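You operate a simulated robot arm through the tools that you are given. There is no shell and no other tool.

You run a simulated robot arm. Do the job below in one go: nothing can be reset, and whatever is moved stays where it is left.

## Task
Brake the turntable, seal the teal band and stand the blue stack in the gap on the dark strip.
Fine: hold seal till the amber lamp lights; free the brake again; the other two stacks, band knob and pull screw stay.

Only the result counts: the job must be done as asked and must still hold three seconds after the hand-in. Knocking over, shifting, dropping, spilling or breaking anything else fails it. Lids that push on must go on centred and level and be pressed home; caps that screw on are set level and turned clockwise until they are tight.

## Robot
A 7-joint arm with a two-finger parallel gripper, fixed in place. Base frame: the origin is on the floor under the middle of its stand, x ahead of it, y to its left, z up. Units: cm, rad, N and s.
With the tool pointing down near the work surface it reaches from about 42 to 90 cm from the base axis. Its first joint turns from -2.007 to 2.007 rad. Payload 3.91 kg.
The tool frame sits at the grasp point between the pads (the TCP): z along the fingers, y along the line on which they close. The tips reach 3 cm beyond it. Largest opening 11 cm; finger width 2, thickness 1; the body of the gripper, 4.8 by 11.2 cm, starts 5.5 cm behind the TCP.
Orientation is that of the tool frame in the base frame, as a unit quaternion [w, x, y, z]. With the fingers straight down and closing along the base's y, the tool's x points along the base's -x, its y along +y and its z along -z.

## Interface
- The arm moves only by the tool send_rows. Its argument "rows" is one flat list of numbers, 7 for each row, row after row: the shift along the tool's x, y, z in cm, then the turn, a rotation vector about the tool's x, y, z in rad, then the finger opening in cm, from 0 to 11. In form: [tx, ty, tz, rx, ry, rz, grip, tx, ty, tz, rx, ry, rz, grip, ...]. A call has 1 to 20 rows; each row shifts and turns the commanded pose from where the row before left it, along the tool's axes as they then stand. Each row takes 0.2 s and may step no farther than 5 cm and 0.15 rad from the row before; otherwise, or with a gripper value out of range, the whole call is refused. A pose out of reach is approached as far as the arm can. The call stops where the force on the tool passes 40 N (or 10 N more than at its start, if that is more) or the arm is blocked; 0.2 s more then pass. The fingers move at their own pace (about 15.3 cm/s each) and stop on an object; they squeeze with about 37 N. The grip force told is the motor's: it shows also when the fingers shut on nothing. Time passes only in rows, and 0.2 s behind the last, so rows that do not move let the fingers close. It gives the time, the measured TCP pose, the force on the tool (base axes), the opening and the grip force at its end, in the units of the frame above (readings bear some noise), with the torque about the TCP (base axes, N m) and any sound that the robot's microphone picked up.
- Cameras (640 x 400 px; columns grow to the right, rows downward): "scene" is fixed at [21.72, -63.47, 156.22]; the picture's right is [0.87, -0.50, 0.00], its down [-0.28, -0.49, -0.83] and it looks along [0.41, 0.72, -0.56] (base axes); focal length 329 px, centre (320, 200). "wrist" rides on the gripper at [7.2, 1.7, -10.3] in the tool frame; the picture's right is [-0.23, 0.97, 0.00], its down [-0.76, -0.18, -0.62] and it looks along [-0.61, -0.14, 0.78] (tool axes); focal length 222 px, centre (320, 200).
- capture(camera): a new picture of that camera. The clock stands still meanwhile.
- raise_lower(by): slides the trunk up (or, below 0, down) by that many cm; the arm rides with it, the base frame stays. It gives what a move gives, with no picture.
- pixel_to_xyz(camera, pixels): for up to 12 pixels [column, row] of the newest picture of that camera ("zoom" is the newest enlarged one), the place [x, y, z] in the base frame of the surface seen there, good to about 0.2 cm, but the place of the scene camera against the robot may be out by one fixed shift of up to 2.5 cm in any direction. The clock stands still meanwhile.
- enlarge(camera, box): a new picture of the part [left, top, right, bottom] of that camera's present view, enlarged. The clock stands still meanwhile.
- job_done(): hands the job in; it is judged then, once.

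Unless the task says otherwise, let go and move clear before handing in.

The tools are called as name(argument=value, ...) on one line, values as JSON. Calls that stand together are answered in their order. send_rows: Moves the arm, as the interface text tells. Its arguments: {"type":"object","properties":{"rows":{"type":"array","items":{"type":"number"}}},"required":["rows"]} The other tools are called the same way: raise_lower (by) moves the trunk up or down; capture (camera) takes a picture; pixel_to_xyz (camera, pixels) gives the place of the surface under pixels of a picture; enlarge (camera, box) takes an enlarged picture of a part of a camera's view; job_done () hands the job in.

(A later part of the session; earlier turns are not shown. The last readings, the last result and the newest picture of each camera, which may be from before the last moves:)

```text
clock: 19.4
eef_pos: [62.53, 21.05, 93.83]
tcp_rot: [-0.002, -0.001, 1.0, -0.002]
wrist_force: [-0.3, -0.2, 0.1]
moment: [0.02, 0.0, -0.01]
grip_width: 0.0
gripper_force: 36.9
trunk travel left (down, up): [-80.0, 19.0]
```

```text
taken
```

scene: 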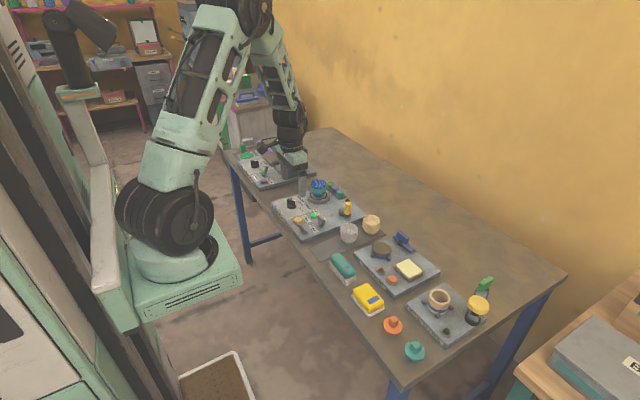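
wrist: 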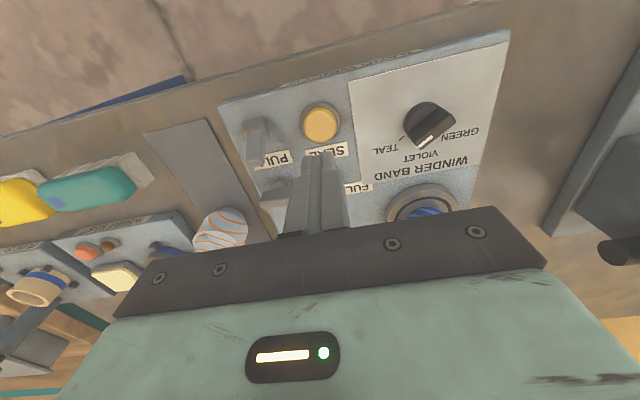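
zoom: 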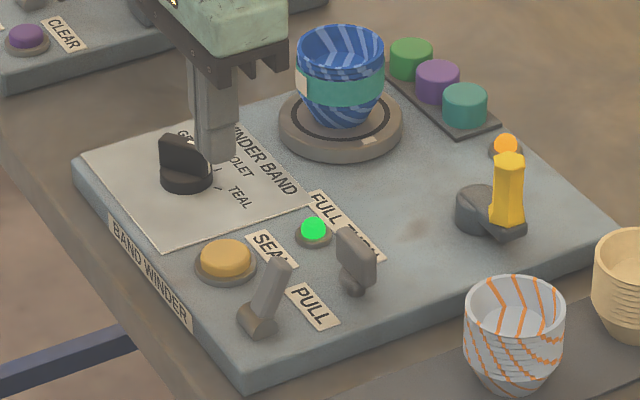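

The lamp stays lit and the seal tag shows on the band (zoom 302,80). I'll keep the brake on while lifting the stack, so next I go up and over to view the stack on the turntable.

send_rows(rows=[0, 0, -4, 0, 0, 0, 5, 0, 1, -4, 0, 0, 0, 11, -1, 4, -2, 0, 0, 0, 11, -1, 4, -2, 0, 0, 0, 11, -1, 2, 0, 0, 0, 0, 11, 0, 0, 0, 0, 0, 0, 11])

capture(camera="wrist")

enlarge(camera="wrist", box=[260, 100, 420, 210])

enlarge(camera="scene", box=[300, 170, 350, 210])

```text
clock: 20.8
eef_pos: [65.76, 32.05, 105.67]
tcp_rot: [-0.002, -0.001, 1.0, -0.001]
wrist_force: [-0.6, 0.4, 0.6]
moment: [-0.03, 0.0, -0.03]
grip_width: 11.01
gripper_force: 0.1
trunk travel left (down, up): [-80.0, 19.0]
```

```text
taken
```

wrist: 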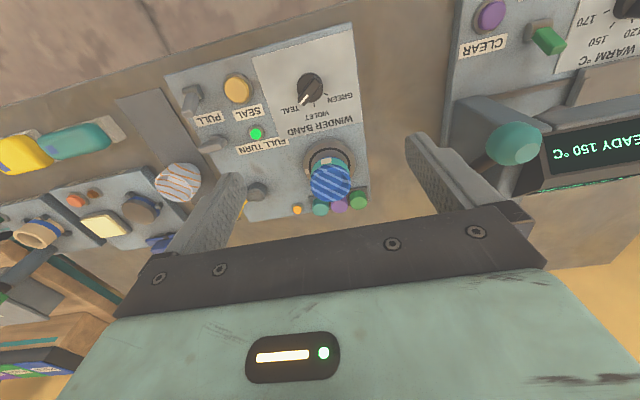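

```text
3.64 times, centred on (340, 155) of wrist
```

zoom: 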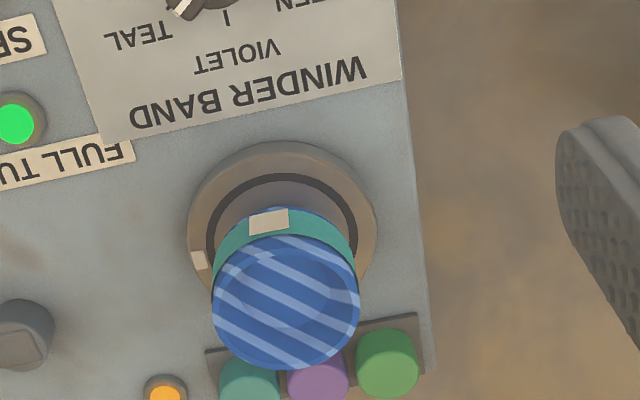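

```text
10.00 times, centred on (325, 190) of scene
```

zoom: 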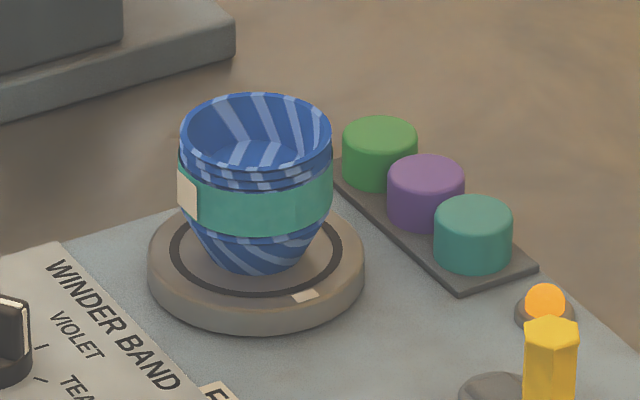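

The stack is clear at wrist zoom (285,300), with the seal tag facing the robot side. I'll measure its rim, band and the turntable.

enlarge(camera="wrist", box=[260, 100, 420, 210])

pixel_to_xyz(camera="zoom", pixels=[[215, 308], [357, 303], [280, 240], [288, 366], [285, 300], [270, 222], [222, 250], [350, 250], [200, 200], [355, 190], [275, 160], [200, 262]])

```text
3.64 times, centred on (340, 155) of wrist
```

zoom: 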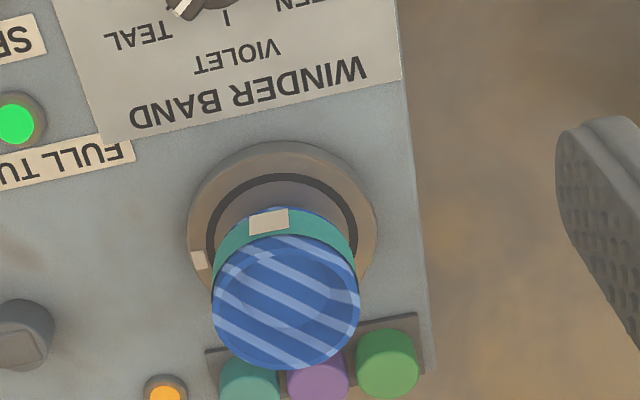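

```text
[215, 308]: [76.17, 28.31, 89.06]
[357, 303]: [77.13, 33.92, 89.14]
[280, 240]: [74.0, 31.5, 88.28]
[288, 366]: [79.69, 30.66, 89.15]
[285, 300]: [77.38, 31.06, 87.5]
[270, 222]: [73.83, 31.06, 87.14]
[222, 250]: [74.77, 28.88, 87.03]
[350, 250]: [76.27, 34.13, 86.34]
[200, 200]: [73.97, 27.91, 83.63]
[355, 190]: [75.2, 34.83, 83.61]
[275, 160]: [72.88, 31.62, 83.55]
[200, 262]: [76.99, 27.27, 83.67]
```

The stack's centre is about (76.85, 31.1), rim radius ≈ 2.95 with top at z 89.1, turntable top at 83.6. Before descending I'll check the forming press's ball handle near pixel (515,142) for clearance.

pixel_to_xyz(camera="wrist", pixels=[[515, 142], [492, 145], [500, 180], [465, 115], [480, 120], [340, 205], [321, 209], [358, 201], [297, 210], [410, 140]])

enlarge(camera="scene", box=[230, 110, 350, 200])

```text
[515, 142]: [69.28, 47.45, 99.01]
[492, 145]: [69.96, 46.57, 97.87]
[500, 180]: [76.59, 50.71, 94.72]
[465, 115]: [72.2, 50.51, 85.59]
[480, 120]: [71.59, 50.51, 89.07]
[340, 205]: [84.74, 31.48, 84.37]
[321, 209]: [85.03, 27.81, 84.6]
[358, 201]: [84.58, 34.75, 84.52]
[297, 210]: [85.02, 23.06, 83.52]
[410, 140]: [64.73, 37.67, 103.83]
```

```text
4.44 times, centred on (290, 155) of scene
```

zoom: 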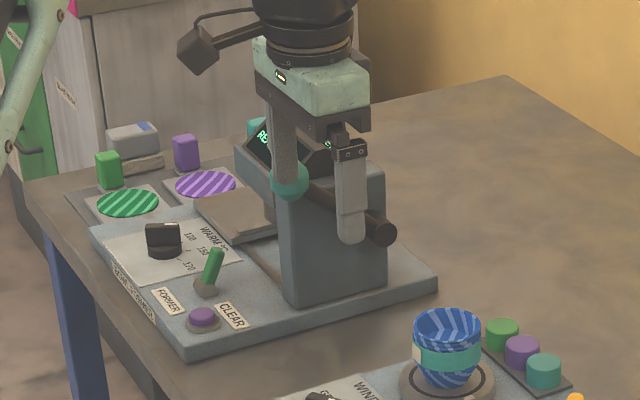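

The ball is at y ≥ 46.5, well clear. I'll also locate the dark rod end at scene pixel (304,162), comparing with the ball to gauge the scene camera's shift.

capture(camera="scene")

pixel_to_xyz(camera="scene", pixels=[[304, 162], [300, 160], [283, 150], [284, 146], [318, 183], [319, 180]])

```text
taken
```

scene: 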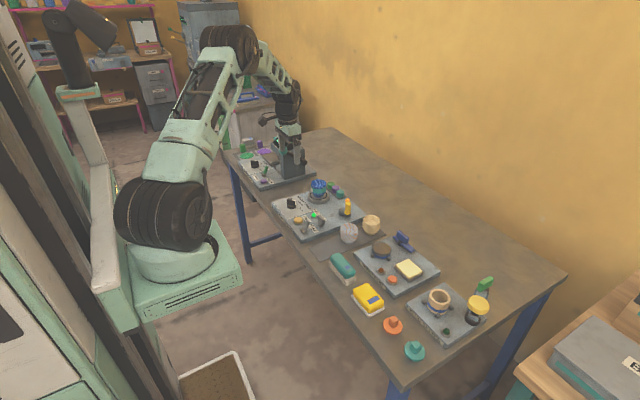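

```text
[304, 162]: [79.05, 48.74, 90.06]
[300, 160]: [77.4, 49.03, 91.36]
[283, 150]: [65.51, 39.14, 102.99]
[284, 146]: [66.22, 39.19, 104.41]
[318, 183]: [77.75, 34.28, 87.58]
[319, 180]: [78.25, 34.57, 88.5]
```

The rod end is at y ≈ 48, so there is ample room. I'll move over the stack and come down to z ≈ 96 with the fingers fully open.

send_rows(rows=[-3.7, -0.3, 0, 0, 0, 0, 11, -3.7, -0.3, 0, 0, 0, 0, 11, -3.7, -0.35, 0, 0, 0, 0, 11, 0, 0, 4, 0, 0, 0, 11, 0, 0, 4, 0, 0, 0, 11, 0, 0, 0, 0, 0, 0, 11])

capture(camera="wrist")

enlarge(camera="wrist", box=[200, 90, 440, 230])

enlarge(camera="scene", box=[280, 140, 360, 215])

```text
clock: 22.2
eef_pos: [76.88, 31.06, 97.82]
tcp_rot: [-0.001, -0.001, 1.0, -0.001]
wrist_force: [0.2, -0.1, -0.1]
moment: [0.0, -0.02, -0.01]
grip_width: 11.0
gripper_force: 0.1
trunk travel left (down, up): [-80.0, 19.0]
```

```text
taken
```

wrist: 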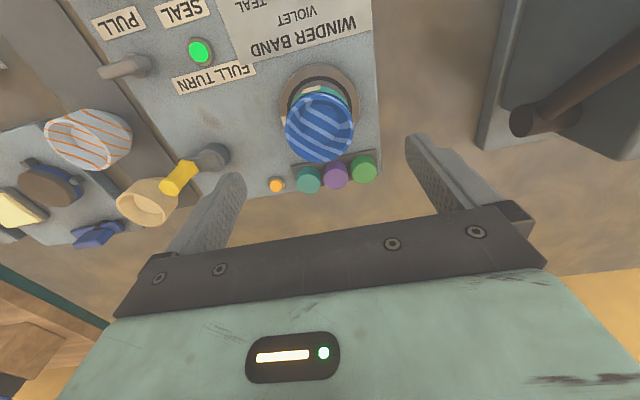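

```text
2.67 times, centred on (320, 160) of wrist
```

zoom: 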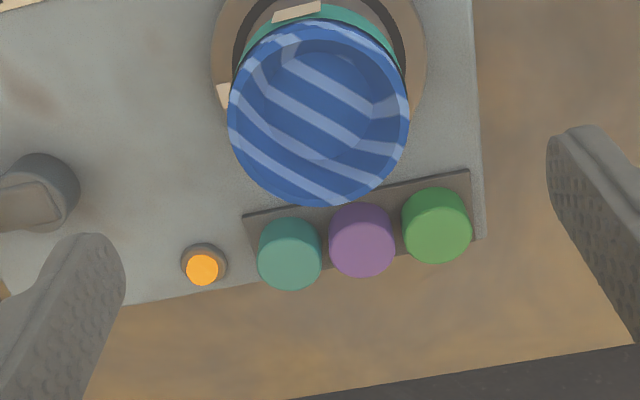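

```text
5.33 times, centred on (320, 178) of scene
```

zoom: 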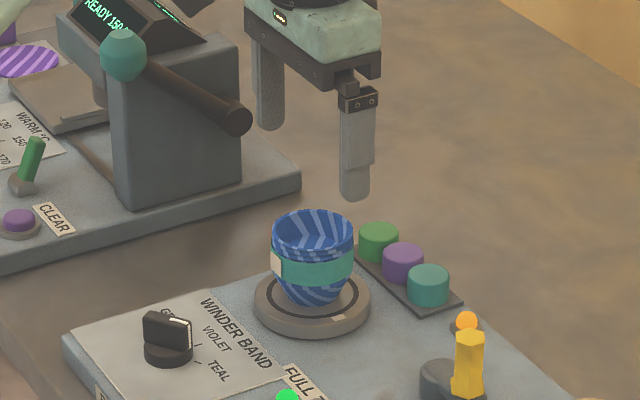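

From here the rim is seen nearly straight on (zoom 318,113). I'll re-measure its edges for exact centring.

enlarge(camera="wrist", box=[270, 60, 370, 180])

pixel_to_xyz(camera="wrist", pixels=[[287, 129], [352, 127], [316, 94], [325, 160], [290, 115], [348, 113], [293, 145], [350, 142], [320, 93], [322, 160]])

```text
3.33 times, centred on (320, 120) of wrist
```

zoom: 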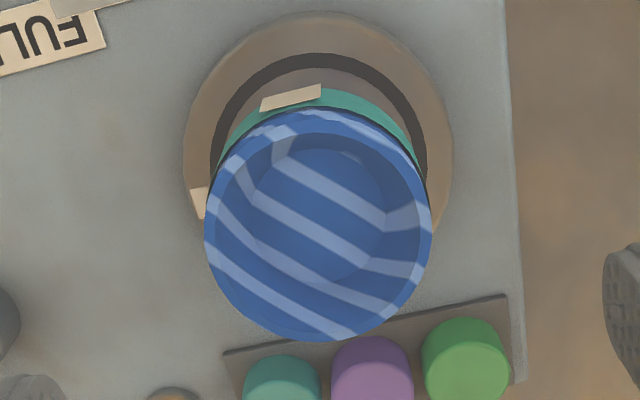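

```text
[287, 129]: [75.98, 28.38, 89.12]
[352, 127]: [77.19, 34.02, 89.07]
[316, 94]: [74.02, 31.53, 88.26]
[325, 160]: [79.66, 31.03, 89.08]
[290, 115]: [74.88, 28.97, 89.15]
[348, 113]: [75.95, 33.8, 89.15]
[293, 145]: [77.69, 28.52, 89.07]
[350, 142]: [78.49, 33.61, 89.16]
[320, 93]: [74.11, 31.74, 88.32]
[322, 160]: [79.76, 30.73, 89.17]
```

The rim fits centre (76.85, 31.15), radius 2.95, matching the TCP. I'll descend to z ≈ 87.6 with open fingers.

send_rows(rows=[0, 0.08, 3.5, 0, 0, 0, 11, 0, 0, 3.5, 0, 0, 0, 11, 0, 0, 2.2, 0, 0, 0, 11, 0, 0, 1, 0, 0, 0, 11, 0, 0, 0, 0, 0, 0, 9, 0, 0, 0, 0, 0, 0, 7, 0, 0, 0, 0, 0, 0, 7])

enlarge(camera="scene", box=[290, 155, 350, 210])

enlarge(camera="wrist", box=[220, 90, 440, 230])

```text
clock: 23.8
eef_pos: [76.86, 31.44, 87.52]
tcp_rot: [-0.002, 0.0, 1.0, -0.001]
wrist_force: [-0.4, 0.5, 0.4]
moment: [0.01, -0.04, 0.0]
grip_width: 6.99
gripper_force: 0.0
trunk travel left (down, up): [-80.0, 19.0]
```

```text
7.27 times, centred on (320, 182) of scene
```

zoom: 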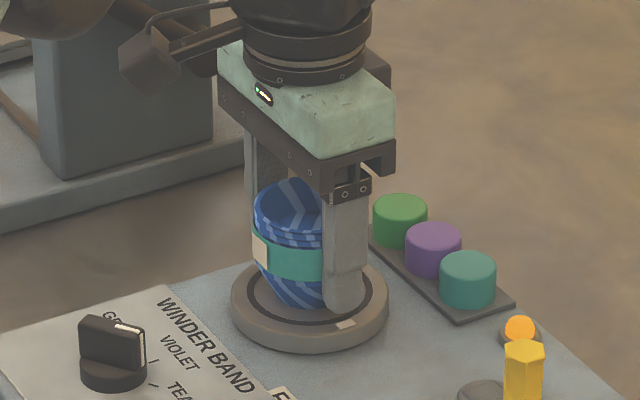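

```text
2.86 times, centred on (330, 160) of wrist
```

zoom: 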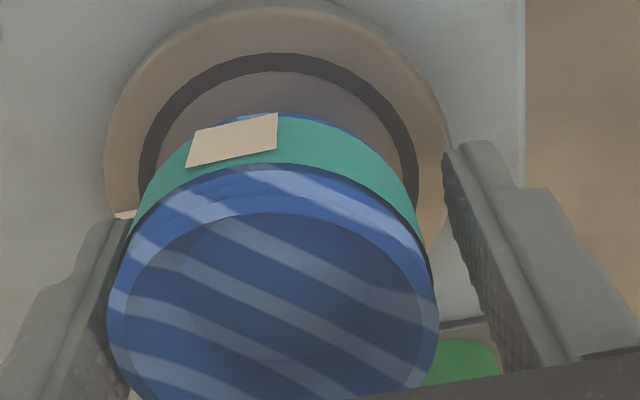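

The stack sits slightly nearer the left finger (zoom 130 vs 440), about 0.25–0.3 cm off. I'll shift −0.25 cm in y and close gently to 6.2.

send_rows(rows=[0, -0.25, 0, 0, 0, 0, 7, 0, 0, 0, 0, 0, 0, 6.4, 0, 0, 0, 0, 0, 0, 6.2, 0, 0, 0, 0, 0, 0, 6.2])

enlarge(camera="wrist", box=[220, 90, 440, 230])

```text
clock: 24.8
eef_pos: [76.86, 31.11, 87.59]
tcp_rot: [-0.002, -0.002, 1.0, 0.0]
wrist_force: [0.8, -0.1, -0.7]
moment: [-0.02, -0.02, 0.01]
grip_width: 6.22
gripper_force: 0.0
trunk travel left (down, up): [-80.0, 19.0]
```

```text
2.86 times, centred on (330, 160) of wrist
```

zoom: 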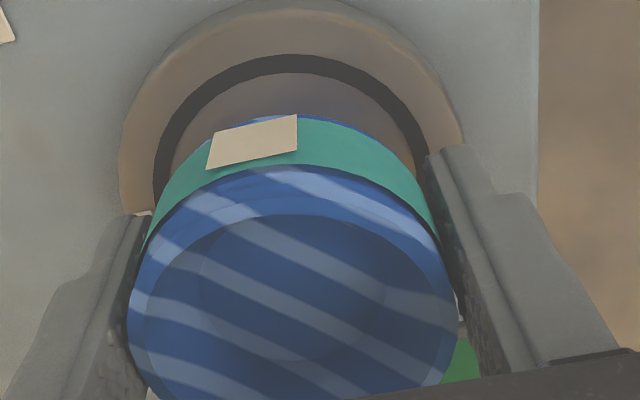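

Now it is centred between the pads. I'll close in small steps and read the grip force.

send_rows(rows=[0, 0, 0, 0, 0, 0, 6.0, 0, 0, 0, 0, 0, 0, 5.9, 0, 0, 0, 0, 0, 0, 5.8, 0, 0, 0, 0, 0, 0, 5.8])

```text
clock: 25.8
eef_pos: [76.8, 31.04, 87.62]
tcp_rot: [-0.002, -0.001, 1.0, -0.001]
wrist_force: [-0.2, -1.1, 1.0]
moment: [-0.03, 0.0, 0.0]
grip_width: 5.9
gripper_force: 36.8
trunk travel left (down, up): [-80.0, 19.0]
```

Contact at 5.90 cm with 37 N. I'll lift 1 cm first, then higher, and check.

send_rows(rows=[0, 0, -0.5, 0, 0, 0, 5.7, 0, 0, -0.7, 0, 0, 0, 5.7, 0, 0, -2, 0, 0, 0, 5.7, 0, 0, 0, 0, 0, 0, 5.7])

enlarge(camera="scene", box=[280, 145, 370, 225])

enlarge(camera="wrist", box=[220, 90, 440, 230])

```text
clock: 26.8
eef_pos: [76.76, 31.02, 90.87]
tcp_rot: [-0.002, -0.001, 1.0, -0.001]
wrist_force: [-0.5, 0.2, 0.8]
moment: [0.01, 0.01, 0.04]
grip_width: 5.88
gripper_force: 36.8
trunk travel left (down, up): [-80.0, 19.0]
```

```text
5.00 times, centred on (325, 185) of scene
```

zoom: 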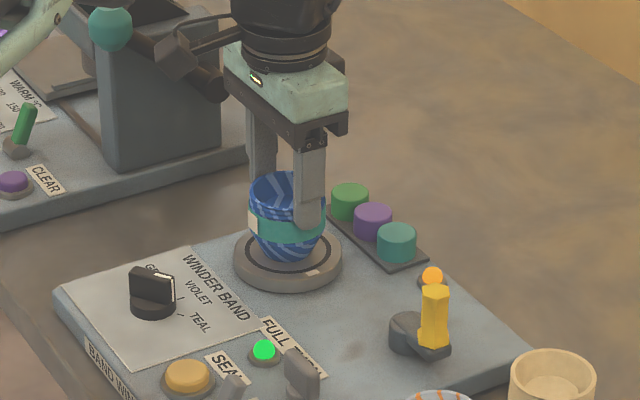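

```text
2.86 times, centred on (330, 160) of wrist
```

zoom: 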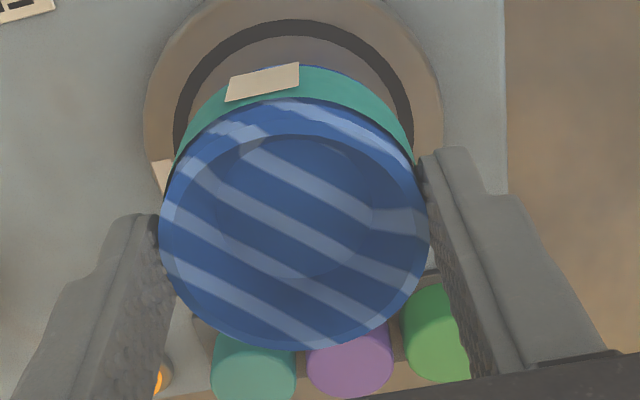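

The pads rose but the stack seems to have stayed on the turntable (scene zoom 285,258). I'll measure the rim height to be sure.

capture(camera="wrist")

enlarge(camera="wrist", box=[220, 90, 440, 230])

pixel_to_xyz(camera="zoom", pixels=[[172, 240], [420, 240], [290, 110], [295, 335], [180, 180], [410, 180], [290, 200], [340, 240], [265, 80], [270, 30]])

enlarge(camera="scene", box=[305, 165, 345, 210])

```text
taken
```

wrist: 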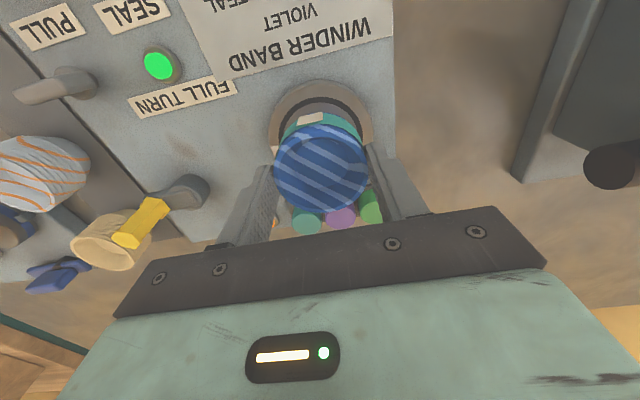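

```text
2.86 times, centred on (330, 160) of wrist
```

zoom: 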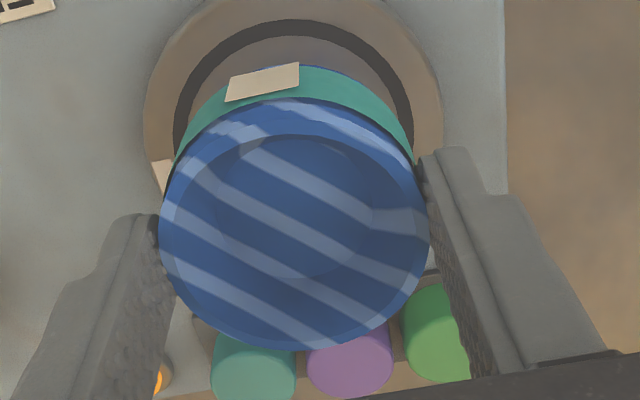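

```text
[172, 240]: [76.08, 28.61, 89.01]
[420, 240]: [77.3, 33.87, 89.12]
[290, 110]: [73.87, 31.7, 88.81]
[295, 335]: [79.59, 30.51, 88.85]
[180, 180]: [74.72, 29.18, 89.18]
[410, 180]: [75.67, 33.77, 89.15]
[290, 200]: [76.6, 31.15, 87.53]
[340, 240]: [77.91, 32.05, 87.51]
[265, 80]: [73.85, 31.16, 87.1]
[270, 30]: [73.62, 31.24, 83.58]
```

```text
8.89 times, centred on (325, 188) of scene
```

zoom: 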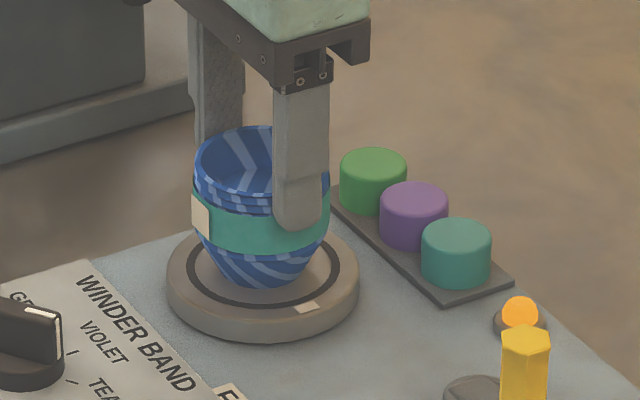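

The rim is still at z 89.1, so the pads slid and the turntable holds the stack, probably while braked. I'll open, rise, and free the brake now, then lift again.

send_rows(rows=[0, 0, 0, 0, 0, 0, 7, 0, 0, 0, 0, 0, 0, 9, 0, 0, -3, 0, 0, 0, 9, 0, 0, -4, 0, 0, 0, 9, 0, 0, -3, 0, 0, 0, 9, 0, 0, 0, 0, 0, 0, 9])

enlarge(camera="scene", box=[270, 145, 370, 225])

```text
clock: 28.2
eef_pos: [76.45, 31.04, 100.75]
tcp_rot: [-0.002, -0.002, 1.0, 0.0]
wrist_force: [-0.6, -0.9, 0.3]
moment: [0.01, -0.01, 0.01]
grip_width: 9.0
gripper_force: 0.1
trunk travel left (down, up): [-80.0, 19.0]
```

```text
5.00 times, centred on (320, 185) of scene
```

zoom: 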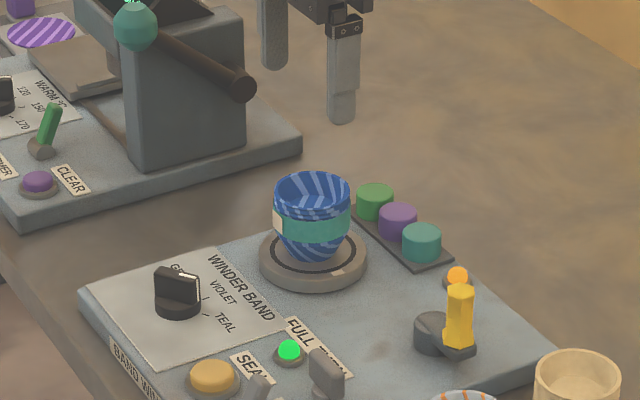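

The stack stands safely on the turntable. I'll travel at z ≈ 100 to above the brake lever, closing the fingers, and look.

send_rows(rows=[2.6, -4, 0, 0, 0, 0, 5, 2.6, -4, 0, 0, 0, 0, 0, 2.6, -4, 0, 0, 0, 0, 0, 2.6, -4, 0, 0, 0, 0, 0, 0, 0, 3, 0, 0, 0, 0, 0, 0, 0, 0, 0, 0, 0])

capture(camera="wrist")

enlarge(camera="wrist", box=[240, 20, 420, 170])

```text
clock: 29.6
eef_pos: [66.32, 15.03, 97.71]
tcp_rot: [-0.001, -0.001, 1.0, -0.001]
wrist_force: [0.2, 0.2, 0.3]
moment: [0.01, 0.01, 0.0]
grip_width: 0.0
gripper_force: 37.3
trunk travel left (down, up): [-80.0, 19.0]
```

```text
taken
```

wrist: 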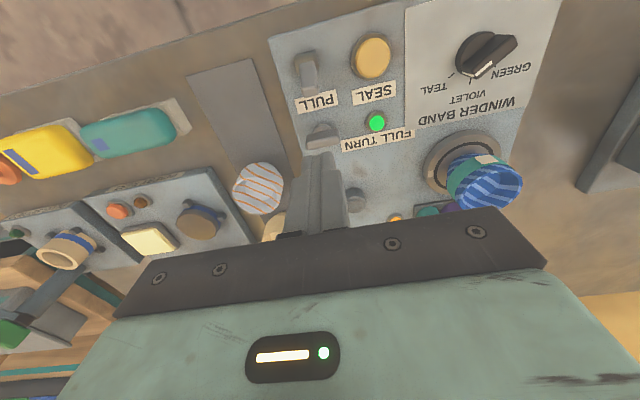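

```text
2.67 times, centred on (330, 95) of wrist
```

zoom: 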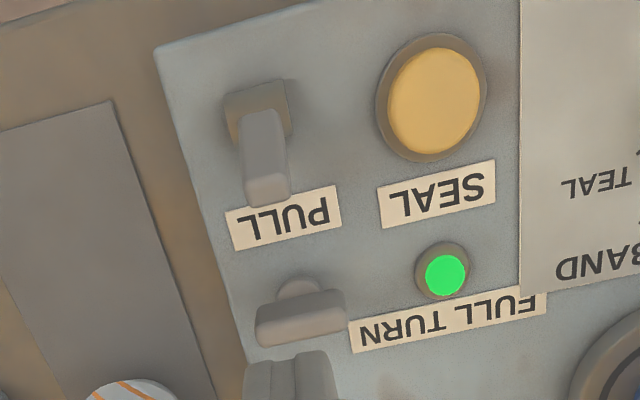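

pixel_to_xyz(camera="zoom", pixels=[[265, 185], [268, 200], [262, 130], [250, 185], [288, 180], [295, 285], [300, 300], [260, 325], [340, 310], [300, 330], [262, 305], [342, 295]])

```text
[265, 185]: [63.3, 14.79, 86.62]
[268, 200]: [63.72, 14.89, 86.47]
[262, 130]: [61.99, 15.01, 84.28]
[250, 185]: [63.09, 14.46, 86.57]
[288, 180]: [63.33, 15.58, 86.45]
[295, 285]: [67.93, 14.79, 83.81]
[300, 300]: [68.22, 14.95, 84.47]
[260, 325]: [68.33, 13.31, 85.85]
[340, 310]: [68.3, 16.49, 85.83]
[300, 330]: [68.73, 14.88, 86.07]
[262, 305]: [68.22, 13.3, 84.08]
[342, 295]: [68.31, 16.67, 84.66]
```

The lever's far edge is at x 63.8 and the wing screw's near face at x 68.2, leaving 4.4 cm for my 2 cm wide fingers. I'll go down at x = 66.0 first.

send_rows(rows=[0.3, -0.1, 4, 0, 0, 0, 0, 0, 0, 3.5, 0, 0, 0, 0, 0, 0, 0, 0, 0, 0, 0])

enlarge(camera="scene", box=[280, 200, 330, 240])

enlarge(camera="wrist", box=[240, 60, 420, 200])

```text
clock: 30.4
eef_pos: [66.17, 14.89, 90.01]
tcp_rot: [-0.001, -0.001, 1.0, -0.001]
wrist_force: [-1.1, 0.7, -0.1]
moment: [-0.02, 0.02, 0.03]
grip_width: 0.0
gripper_force: 36.8
trunk travel left (down, up): [-80.0, 19.0]
```

```text
10.00 times, centred on (305, 220) of scene
```

zoom: 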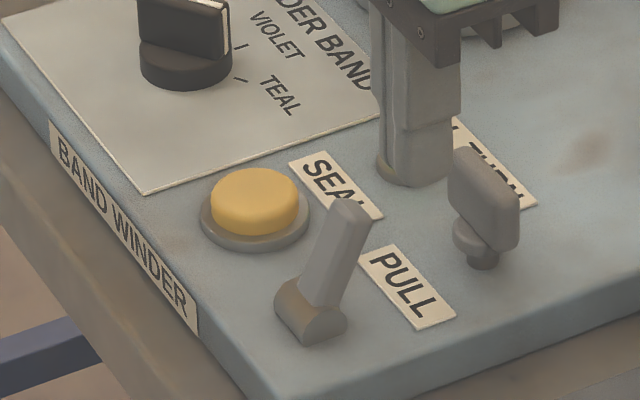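

```text
2.86 times, centred on (330, 130) of wrist
```

zoom: 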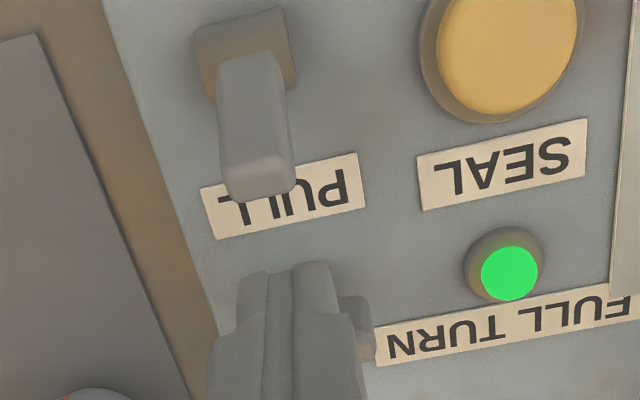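

The tips are between lever and screw with clearance. I'll descend another 2.4 cm and push the lever toward −x in small steps.

send_rows(rows=[0.2, 0, 1.2, 0, 0, 0, 0, 0, 0, 1.2, 0, 0, 0, 0, 0.4, 0, 0, 0, 0, 0, 0, 0.4, 0, 0, 0, 0, 0, 0, 0.4, 0, 0, 0, 0, 0, 0, 0.4, 0, 0, 0, 0, 0, 0, 0.4, 0, 0, 0, 0, 0, 0, 0.4, 0, 0, 0, 0, 0, 0, 0.4, 0, 0, 0, 0, 0, 0, 0.4, 0, 0, 0, 0, 0, 0, 0.3, 0, 0, 0, 0, 0, 0, 0, 0, 0, 0, 0, 0, 0])

enlarge(camera="scene", box=[280, 200, 330, 240])

```text
clock: 33.0
eef_pos: [62.27, 14.81, 87.99]
tcp_rot: [-0.002, -0.001, 1.0, 0.0]
wrist_force: [0.4, 0.2, -0.9]
moment: [-0.02, -0.01, 0.01]
grip_width: 0.0
gripper_force: 36.8
trunk travel left (down, up): [-80.0, 19.0]
heard: click
```

```text
10.00 times, centred on (305, 220) of scene
```

zoom: 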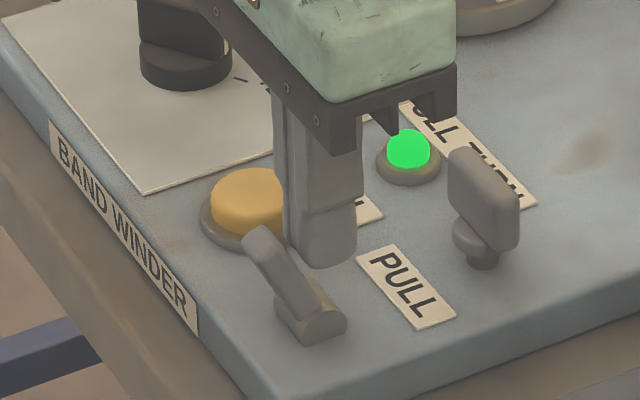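

A click was heard and the lever is back leaning −x (zoom 275,270): the brake is free. I'll rise and look straight at the gap on the strip.

send_rows(rows=[-0.5, 0, 0, 0, 0, 0, 0, 0, 0, -4, 0, 0, 0, 0, 0, -1, -4, 0, 0, 0, 0, 0.5, -4, -2.5, 0, 0, 0, 0, 1, -4, -2.5, 0, 0, 0, 0, 0, 0, 0, 0, 0, 0, 0])

capture(camera="wrist")

enlarge(camera="wrist", box=[200, 40, 440, 220])

```text
clock: 34.4
eef_pos: [61.01, 5.86, 100.98]
tcp_rot: [-0.002, 0.0, 1.0, -0.001]
wrist_force: [0.0, 0.5, 0.2]
moment: [0.02, -0.02, 0.03]
grip_width: 0.0
gripper_force: 37.3
trunk travel left (down, up): [-80.0, 19.0]
```

```text
taken
```

wrist: 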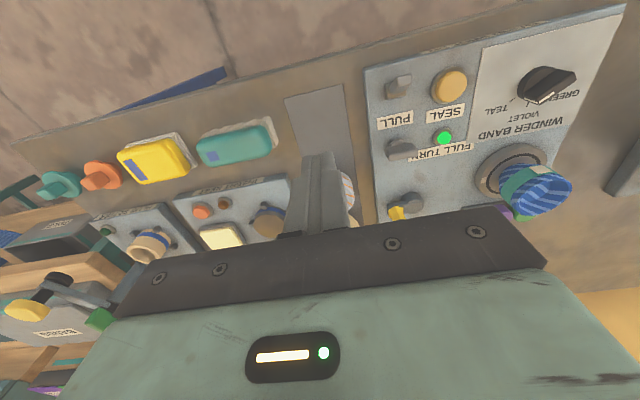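

```text
2.22 times, centred on (320, 130) of wrist
```

zoom: 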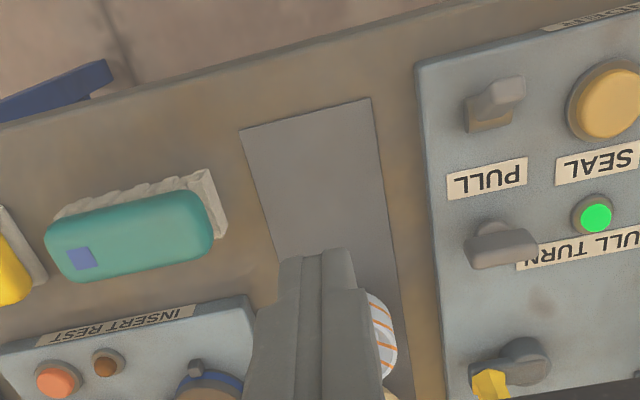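

The brush's bristles end close to the strip (zoom 215,200). I'll measure the strip corners, the brush end and the panel edge.

pixel_to_xyz(camera="zoom", pixels=[[243, 133], [368, 102], [275, 245], [395, 240], [225, 232], [208, 172], [205, 220], [425, 120], [440, 280], [372, 310], [390, 350], [410, 380]])

```text
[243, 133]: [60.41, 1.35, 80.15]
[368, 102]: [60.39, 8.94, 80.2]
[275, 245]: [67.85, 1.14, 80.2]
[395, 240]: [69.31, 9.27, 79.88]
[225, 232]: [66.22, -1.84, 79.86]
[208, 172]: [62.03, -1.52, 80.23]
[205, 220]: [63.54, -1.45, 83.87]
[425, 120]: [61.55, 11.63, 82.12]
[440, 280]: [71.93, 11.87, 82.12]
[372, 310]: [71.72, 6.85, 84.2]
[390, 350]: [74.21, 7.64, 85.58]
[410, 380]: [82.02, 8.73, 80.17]
```

The strip spans y 1.3–9.05 from x 60.4, with the brush end at y −1.5. I'll open the fingers and move out to see the white stack's position between them.

send_rows(rows=[-3, -0.3, -1.5, 0, 0, 0, 11, -4, -0.4, -1.5, 0, 0, 0, 11, -3, 0, 0, 0, 0, 0, 11, 0, 0, 0, 0, 0, 0, 11])

capture(camera="wrist")

enlarge(camera="wrist", box=[220, 30, 420, 220])

```text
clock: 35.4
eef_pos: [71.31, 5.34, 104.21]
tcp_rot: [-0.001, -0.001, 1.0, -0.001]
wrist_force: [-0.4, 0.2, 0.3]
moment: [0.03, 0.01, -0.03]
grip_width: 11.01
gripper_force: 0.1
trunk travel left (down, up): [-80.0, 19.0]
```

```text
taken
```

wrist: 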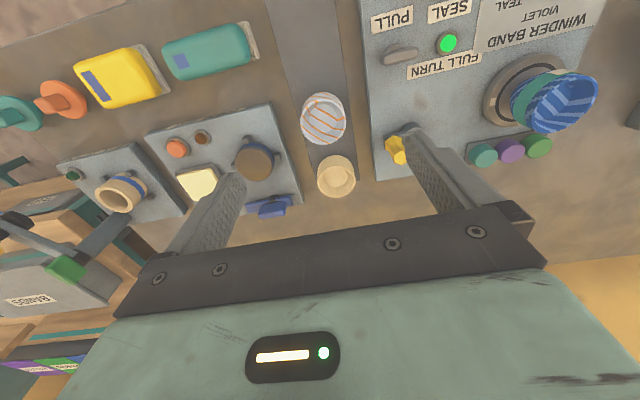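

```text
2.11 times, centred on (320, 125) of wrist
```

zoom: 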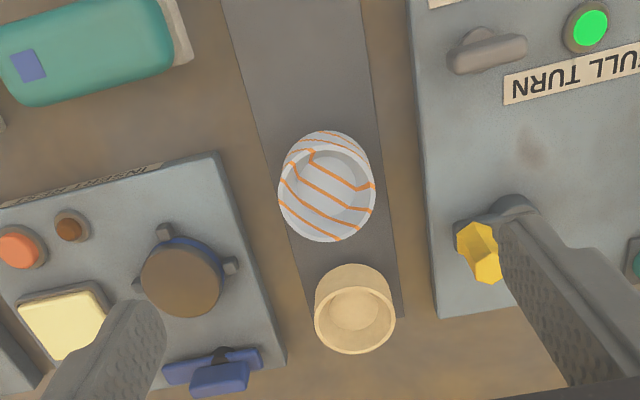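

Both stacks on the strip are now visible: white at zoom (327,190), cream at (355,315). I'll measure their rims and the strip edges.

pixel_to_xyz(camera="zoom", pixels=[[283, 197], [373, 192], [322, 134], [328, 238], [317, 318], [393, 312], [352, 282], [356, 350], [243, 60], [362, 40], [378, 130], [402, 316]])

```text
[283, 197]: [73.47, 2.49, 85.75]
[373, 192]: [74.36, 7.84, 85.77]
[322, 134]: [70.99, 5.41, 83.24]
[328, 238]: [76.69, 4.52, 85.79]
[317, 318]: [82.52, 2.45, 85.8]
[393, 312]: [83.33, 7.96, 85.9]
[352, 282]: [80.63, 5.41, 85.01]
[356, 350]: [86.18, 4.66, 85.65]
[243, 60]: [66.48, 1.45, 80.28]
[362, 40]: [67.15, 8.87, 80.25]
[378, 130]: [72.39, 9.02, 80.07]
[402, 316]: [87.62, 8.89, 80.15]
```

White is at (73.85, 5.17) and cream at (83.2, 5.17), so the gap's centre is about (64.7, 5.17) on strip top z 80.25. Now I go back over the blue stack.

send_rows(rows=[-0.9, 4.3, 0, 0, 0, 0, 11, -0.9, 4.3, 0, 0, 0, 0, 11, -0.9, 4.3, 0, 0, 0, 0, 11, -0.9, 4.3, 0, 0, 0, 0, 11, -0.9, 4.3, 0, 0, 0, 0, 11, -1.0, 4.2, 0, 0, 0, 0, 11, 0, 0, 4, 0, 0, 0, 11, 0, 0, 3, 0, 0, 0, 11, 0, 0, 0, 0, 0, 0, 11])

capture(camera="wrist")

enlarge(camera="wrist", box=[270, 60, 370, 180])

pixel_to_xyz(camera="wrist", pixels=[[287, 129], [352, 127], [316, 94], [325, 160], [290, 115], [348, 113], [293, 145], [350, 142], [320, 93], [322, 160]])

```text
clock: 37.4
eef_pos: [76.74, 30.8, 96.93]
tcp_rot: [-0.002, -0.001, 1.0, -0.001]
wrist_force: [0.0, -0.8, -0.4]
moment: [0.0, 0.0, -0.02]
grip_width: 11.02
gripper_force: 0.1
trunk travel left (down, up): [-80.0, 19.0]
```

```text
taken
```

wrist: 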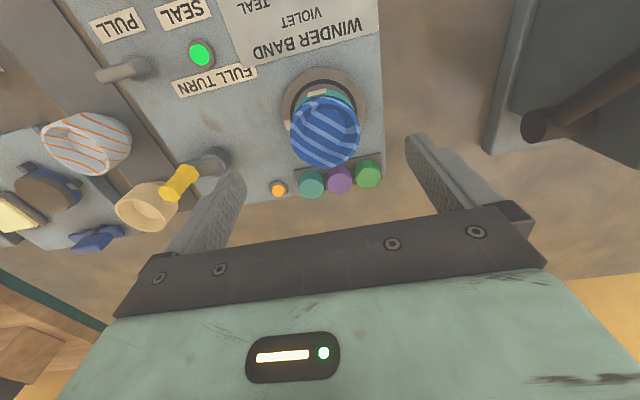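

```text
3.33 times, centred on (320, 120) of wrist
```

zoom: 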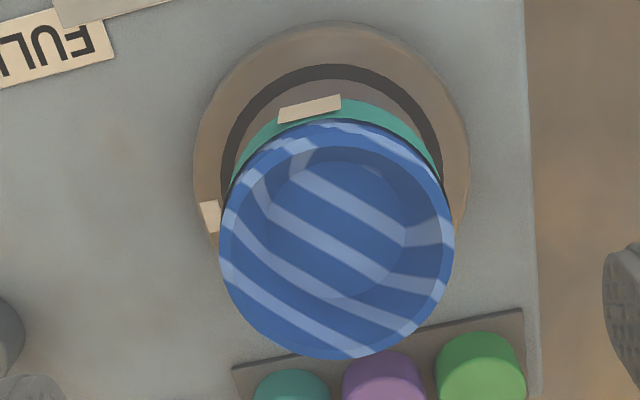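

```text
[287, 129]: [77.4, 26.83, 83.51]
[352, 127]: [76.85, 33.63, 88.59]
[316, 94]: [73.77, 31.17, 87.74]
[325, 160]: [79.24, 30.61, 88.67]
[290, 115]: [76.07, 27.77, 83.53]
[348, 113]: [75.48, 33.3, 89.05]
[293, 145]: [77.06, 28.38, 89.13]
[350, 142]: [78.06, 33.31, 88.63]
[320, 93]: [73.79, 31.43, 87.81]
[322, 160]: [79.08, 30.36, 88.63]
```

The stack hasn't moved and the rim centre is about 0.35 cm to +y of the TCP. I'll shift +0.3 cm, descend and part-close to check centring.

send_rows(rows=[-0.05, 0.3, 3.5, 0, 0, 0, 11, 0, 0, 3.5, 0, 0, 0, 11, 0, 0, 1.4, 0, 0, 0, 11, 0, 0, 1, 0, 0, 0, 11, 0, 0, 0, 0, 0, 0, 9, 0, 0, 0, 0, 0, 0, 7, 0, 0, 0, 0, 0, 0, 7])

enlarge(camera="wrist", box=[220, 90, 440, 230])

enlarge(camera="scene", box=[305, 165, 345, 210])

```text
clock: 39.0
eef_pos: [76.79, 31.12, 87.46]
tcp_rot: [-0.001, -0.001, 1.0, 0.0]
wrist_force: [0.0, 0.5, -0.5]
moment: [-0.01, -0.01, 0.0]
grip_width: 7.02
gripper_force: 0.0
trunk travel left (down, up): [-80.0, 19.0]
```

```text
2.86 times, centred on (330, 160) of wrist
```

zoom: 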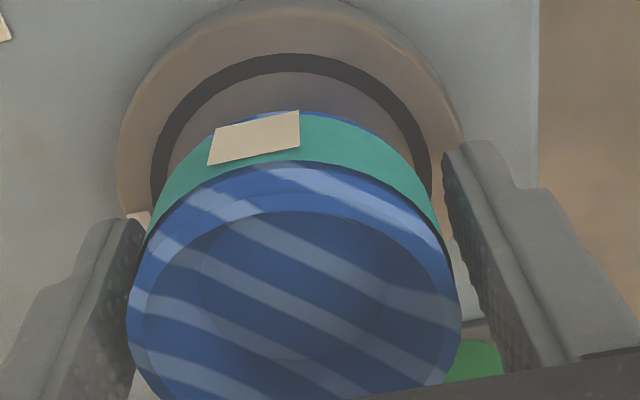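

```text
8.89 times, centred on (325, 188) of scene
```

zoom: 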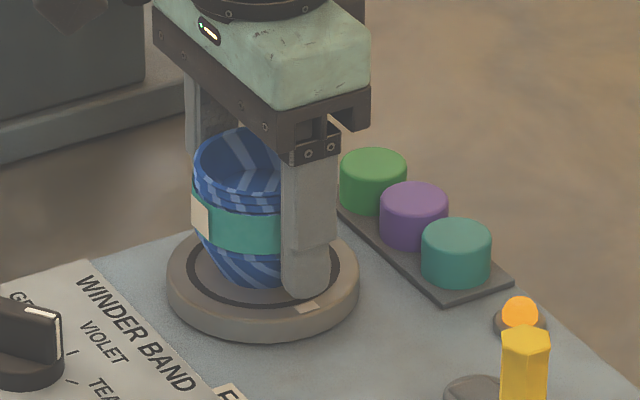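

Well centred. I'll close on it, then lift 0.6 cm and compare.

send_rows(rows=[0, 0, 0, 0, 0, 0, 6.2, 0, 0, 0, 0, 0, 0, 6.0, 0, 0, 0, 0, 0, 0, 5.9, 0, 0, 0, 0, 0, 0, 5.7, 0, 0, 0, 0, 0, 0, 5.5, 0, 0, -0.2, 0, 0, 0, 5.5, 0, 0, -0.4, 0, 0, 0, 5.5])

enlarge(camera="wrist", box=[220, 90, 440, 230])

enlarge(camera="scene", box=[305, 165, 345, 210])

```text
clock: 40.6
eef_pos: [76.84, 31.13, 88.08]
tcp_rot: [-0.001, -0.001, 1.0, -0.001]
wrist_force: [-0.3, -0.2, -1.0]
moment: [0.0, 0.02, -0.01]
grip_width: 5.9
gripper_force: 36.8
trunk travel left (down, up): [-80.0, 19.0]
```

```text
2.86 times, centred on (330, 160) of wrist
```

zoom: 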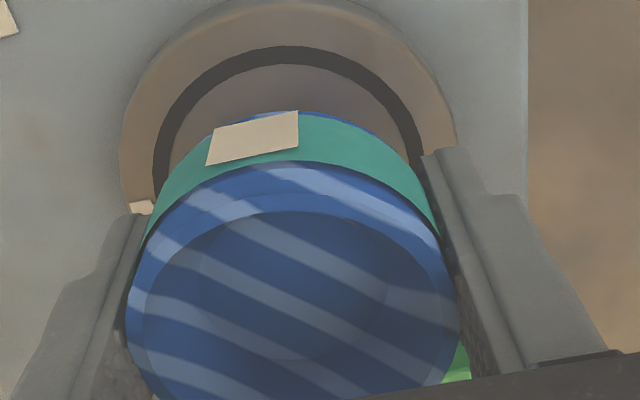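

```text
8.89 times, centred on (325, 188) of scene
```

zoom: 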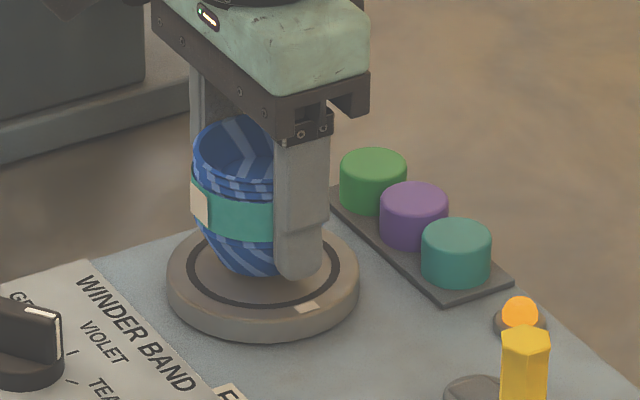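

The stack came up with the gripper this time (the turntable ring shows under it at scene zoom 265,280). I'll lift it to z ≈ 102 and carry it above the gap.

send_rows(rows=[0, 0, -1.5, 0, 0, 0, 5.5, 0, 0, -2.5, 0, 0, 0, 5.5, 0, 0, -3.5, 0, 0, 0, 5.5, 0, 0, -3.5, 0, 0, 0, 5.5, 0, 0, -2.5, 0, 0, 0, 5.5, 1.5, -3.2, 0, 0, 0, 0, 5.5, 1.5, -3.2, 0, 0, 0, 0, 5.5, 1.5, -3.2, 0, 0, 0, 0, 5.5, 1.5, -3.2, 0, 0, 0, 0, 5.5, 1.5, -3.3, 0, 0, 0, 0, 5.5, 1.5, -3.3, 0, 0, 0, 0, 5.5, 1.5, -3.3, 0, 0, 0, 0, 5.5, 1.6, -3.2, 0, 0, 0, 0, 5.5, 0, 0, 0, 0, 0, 0, 5.5])

capture(camera="wrist")

capture(camera="scene")

enlarge(camera="wrist", box=[220, 60, 440, 230])

```text
clock: 43.6
eef_pos: [64.75, 5.35, 101.83]
tcp_rot: [-0.002, -0.001, 1.0, 0.0]
wrist_force: [-0.9, 0.4, -1.1]
moment: [-0.04, -0.03, 0.04]
grip_width: 5.92
gripper_force: 37.5
trunk travel left (down, up): [-80.0, 19.0]
```

```text
taken
```

wrist: 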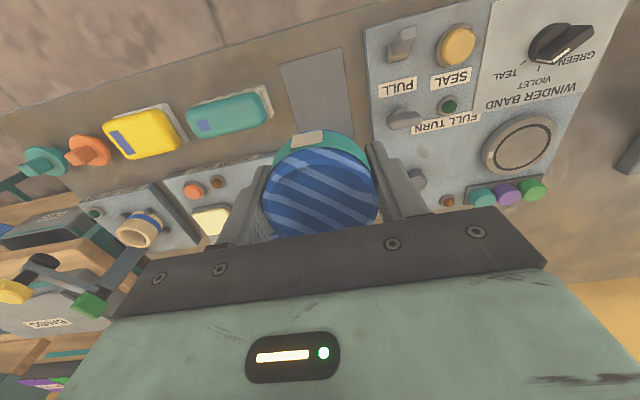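

```text
taken
```

scene: 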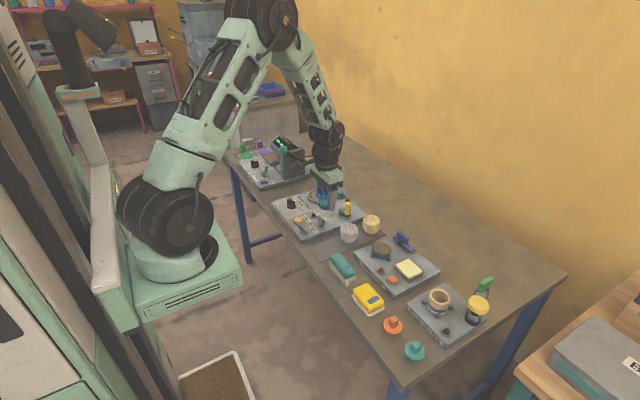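

```text
2.35 times, centred on (330, 145) of wrist
```

zoom: 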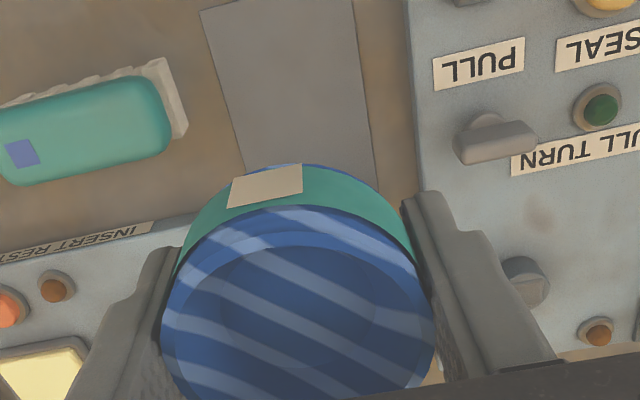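

The stack is held and its lamps went dark once lifted; TCP is (64.75, 5.35, 101.8). I'll lower to about z 90 and re-check alignment.

send_rows(rows=[0, -0.1, 3, 0, 0, 0, 5.5, 0, 0, 3, 0, 0, 0, 5.5, 0, 0, 3, 0, 0, 0, 5.5, 0, 0, 2.5, 0, 0, 0, 5.5, 0, 0, 0, 0, 0, 0, 5.5])

capture(camera="wrist")

enlarge(camera="scene", box=[300, 190, 390, 265])

enlarge(camera="wrist", box=[200, 60, 440, 230])

```text
clock: 44.8
eef_pos: [64.63, 5.32, 90.26]
tcp_rot: [-0.001, 0.0, 1.0, -0.001]
wrist_force: [0.6, 0.5, -1.0]
moment: [0.0, 0.02, 0.01]
grip_width: 5.95
gripper_force: 36.9
trunk travel left (down, up): [-80.0, 19.0]
```

```text
taken
```

wrist: 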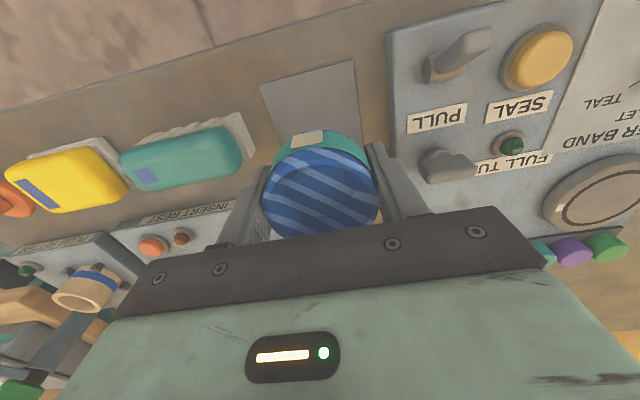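

```text
5.33 times, centred on (345, 228) of scene
```

zoom: 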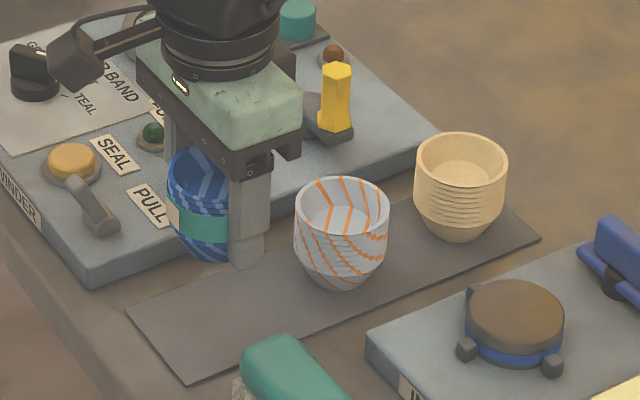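

```text
2.35 times, centred on (320, 145) of wrist
```

zoom: 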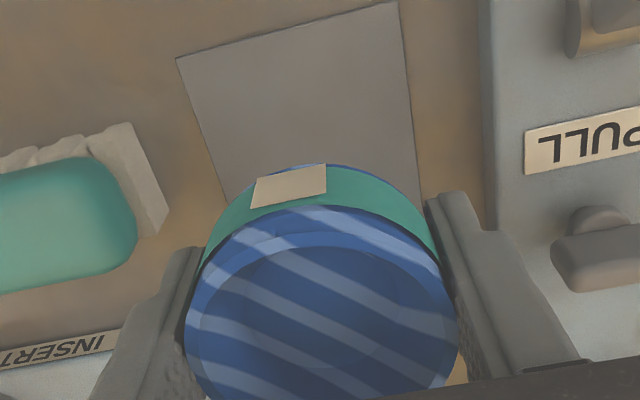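

The stack is over the strip. I'll measure the rim and strip corners from this view for the final shift.

pixel_to_xyz(camera="zoom", pixels=[[193, 320], [452, 315], [310, 212], [325, 260], [181, 60], [394, 6], [415, 170], [222, 185], [290, 185], [140, 130], [165, 215], [488, 150]])

```text
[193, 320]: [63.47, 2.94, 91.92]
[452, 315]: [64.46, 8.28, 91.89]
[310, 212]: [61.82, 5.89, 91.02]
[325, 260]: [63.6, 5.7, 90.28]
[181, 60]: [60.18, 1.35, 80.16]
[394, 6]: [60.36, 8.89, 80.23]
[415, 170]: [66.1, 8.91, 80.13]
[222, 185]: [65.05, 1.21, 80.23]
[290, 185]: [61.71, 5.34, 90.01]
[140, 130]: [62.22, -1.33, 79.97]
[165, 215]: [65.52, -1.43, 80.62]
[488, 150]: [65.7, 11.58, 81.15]
```

The stack's centre is about (64.7, 5.45); the strip's midline is y ≈ 5.1. I'll shift −0.28 in y and lower to ~0.5 cm above the strip.

send_rows(rows=[0, -0.28, 1, 0, 0, 0, 5.5, 0, 0, 2.5, 0, 0, 0, 5.5, 0, 0, 1.5, 0, 0, 0, 5.5, 0, 0, 0.6, 0, 0, 0, 5.5, 0, 0, 0, 0, 0, 0, 5.5])

enlarge(camera="scene", box=[305, 205, 375, 260])

enlarge(camera="wrist", box=[200, 60, 440, 230])

```text
clock: 46.0
eef_pos: [64.73, 5.07, 84.67]
tcp_rot: [-0.001, -0.001, 1.0, -0.001]
wrist_force: [0.8, -0.4, -0.6]
moment: [0.01, 0.01, 0.04]
grip_width: 5.92
gripper_force: 37.0
trunk travel left (down, up): [-80.0, 19.0]
```

```text
7.27 times, centred on (340, 232) of scene
```

zoom: 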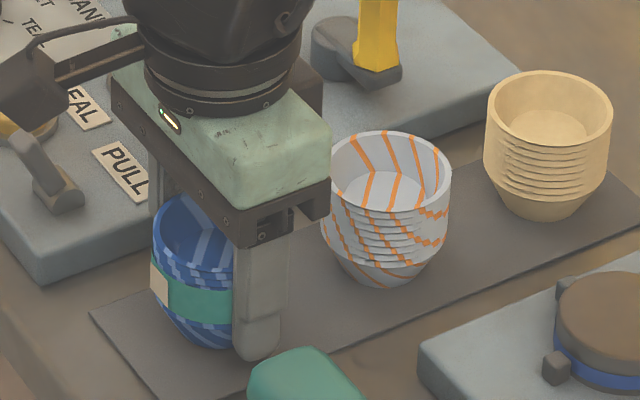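

```text
2.35 times, centred on (320, 145) of wrist
```

zoom: 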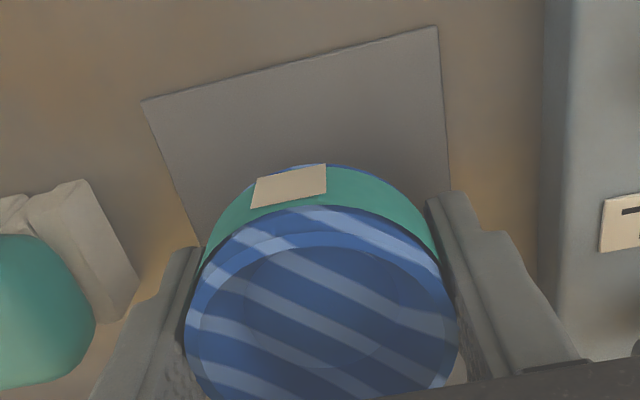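

About 0.5 cm remains, and the left finger clears the brush (zoom 135,290). I'll lower in small steps until contact is felt.

send_rows(rows=[0, 0, 0.2, 0, 0, 0, 5.5, 0, 0, 0.2, 0, 0, 0, 5.5, 0, 0, 0.1, 0, 0, 0, 5.5, 0, 0, 0, 0, 0, 0, 5.5])

```text
clock: 47.0
eef_pos: [64.69, 5.07, 84.12]
tcp_rot: [-0.001, -0.001, 1.0, 0.0]
wrist_force: [-2.1, -0.1, 10.9]
moment: [0.07, 0.21, -0.01]
grip_width: 5.93
gripper_force: 36.7
trunk travel left (down, up): [-80.0, 19.0]
```

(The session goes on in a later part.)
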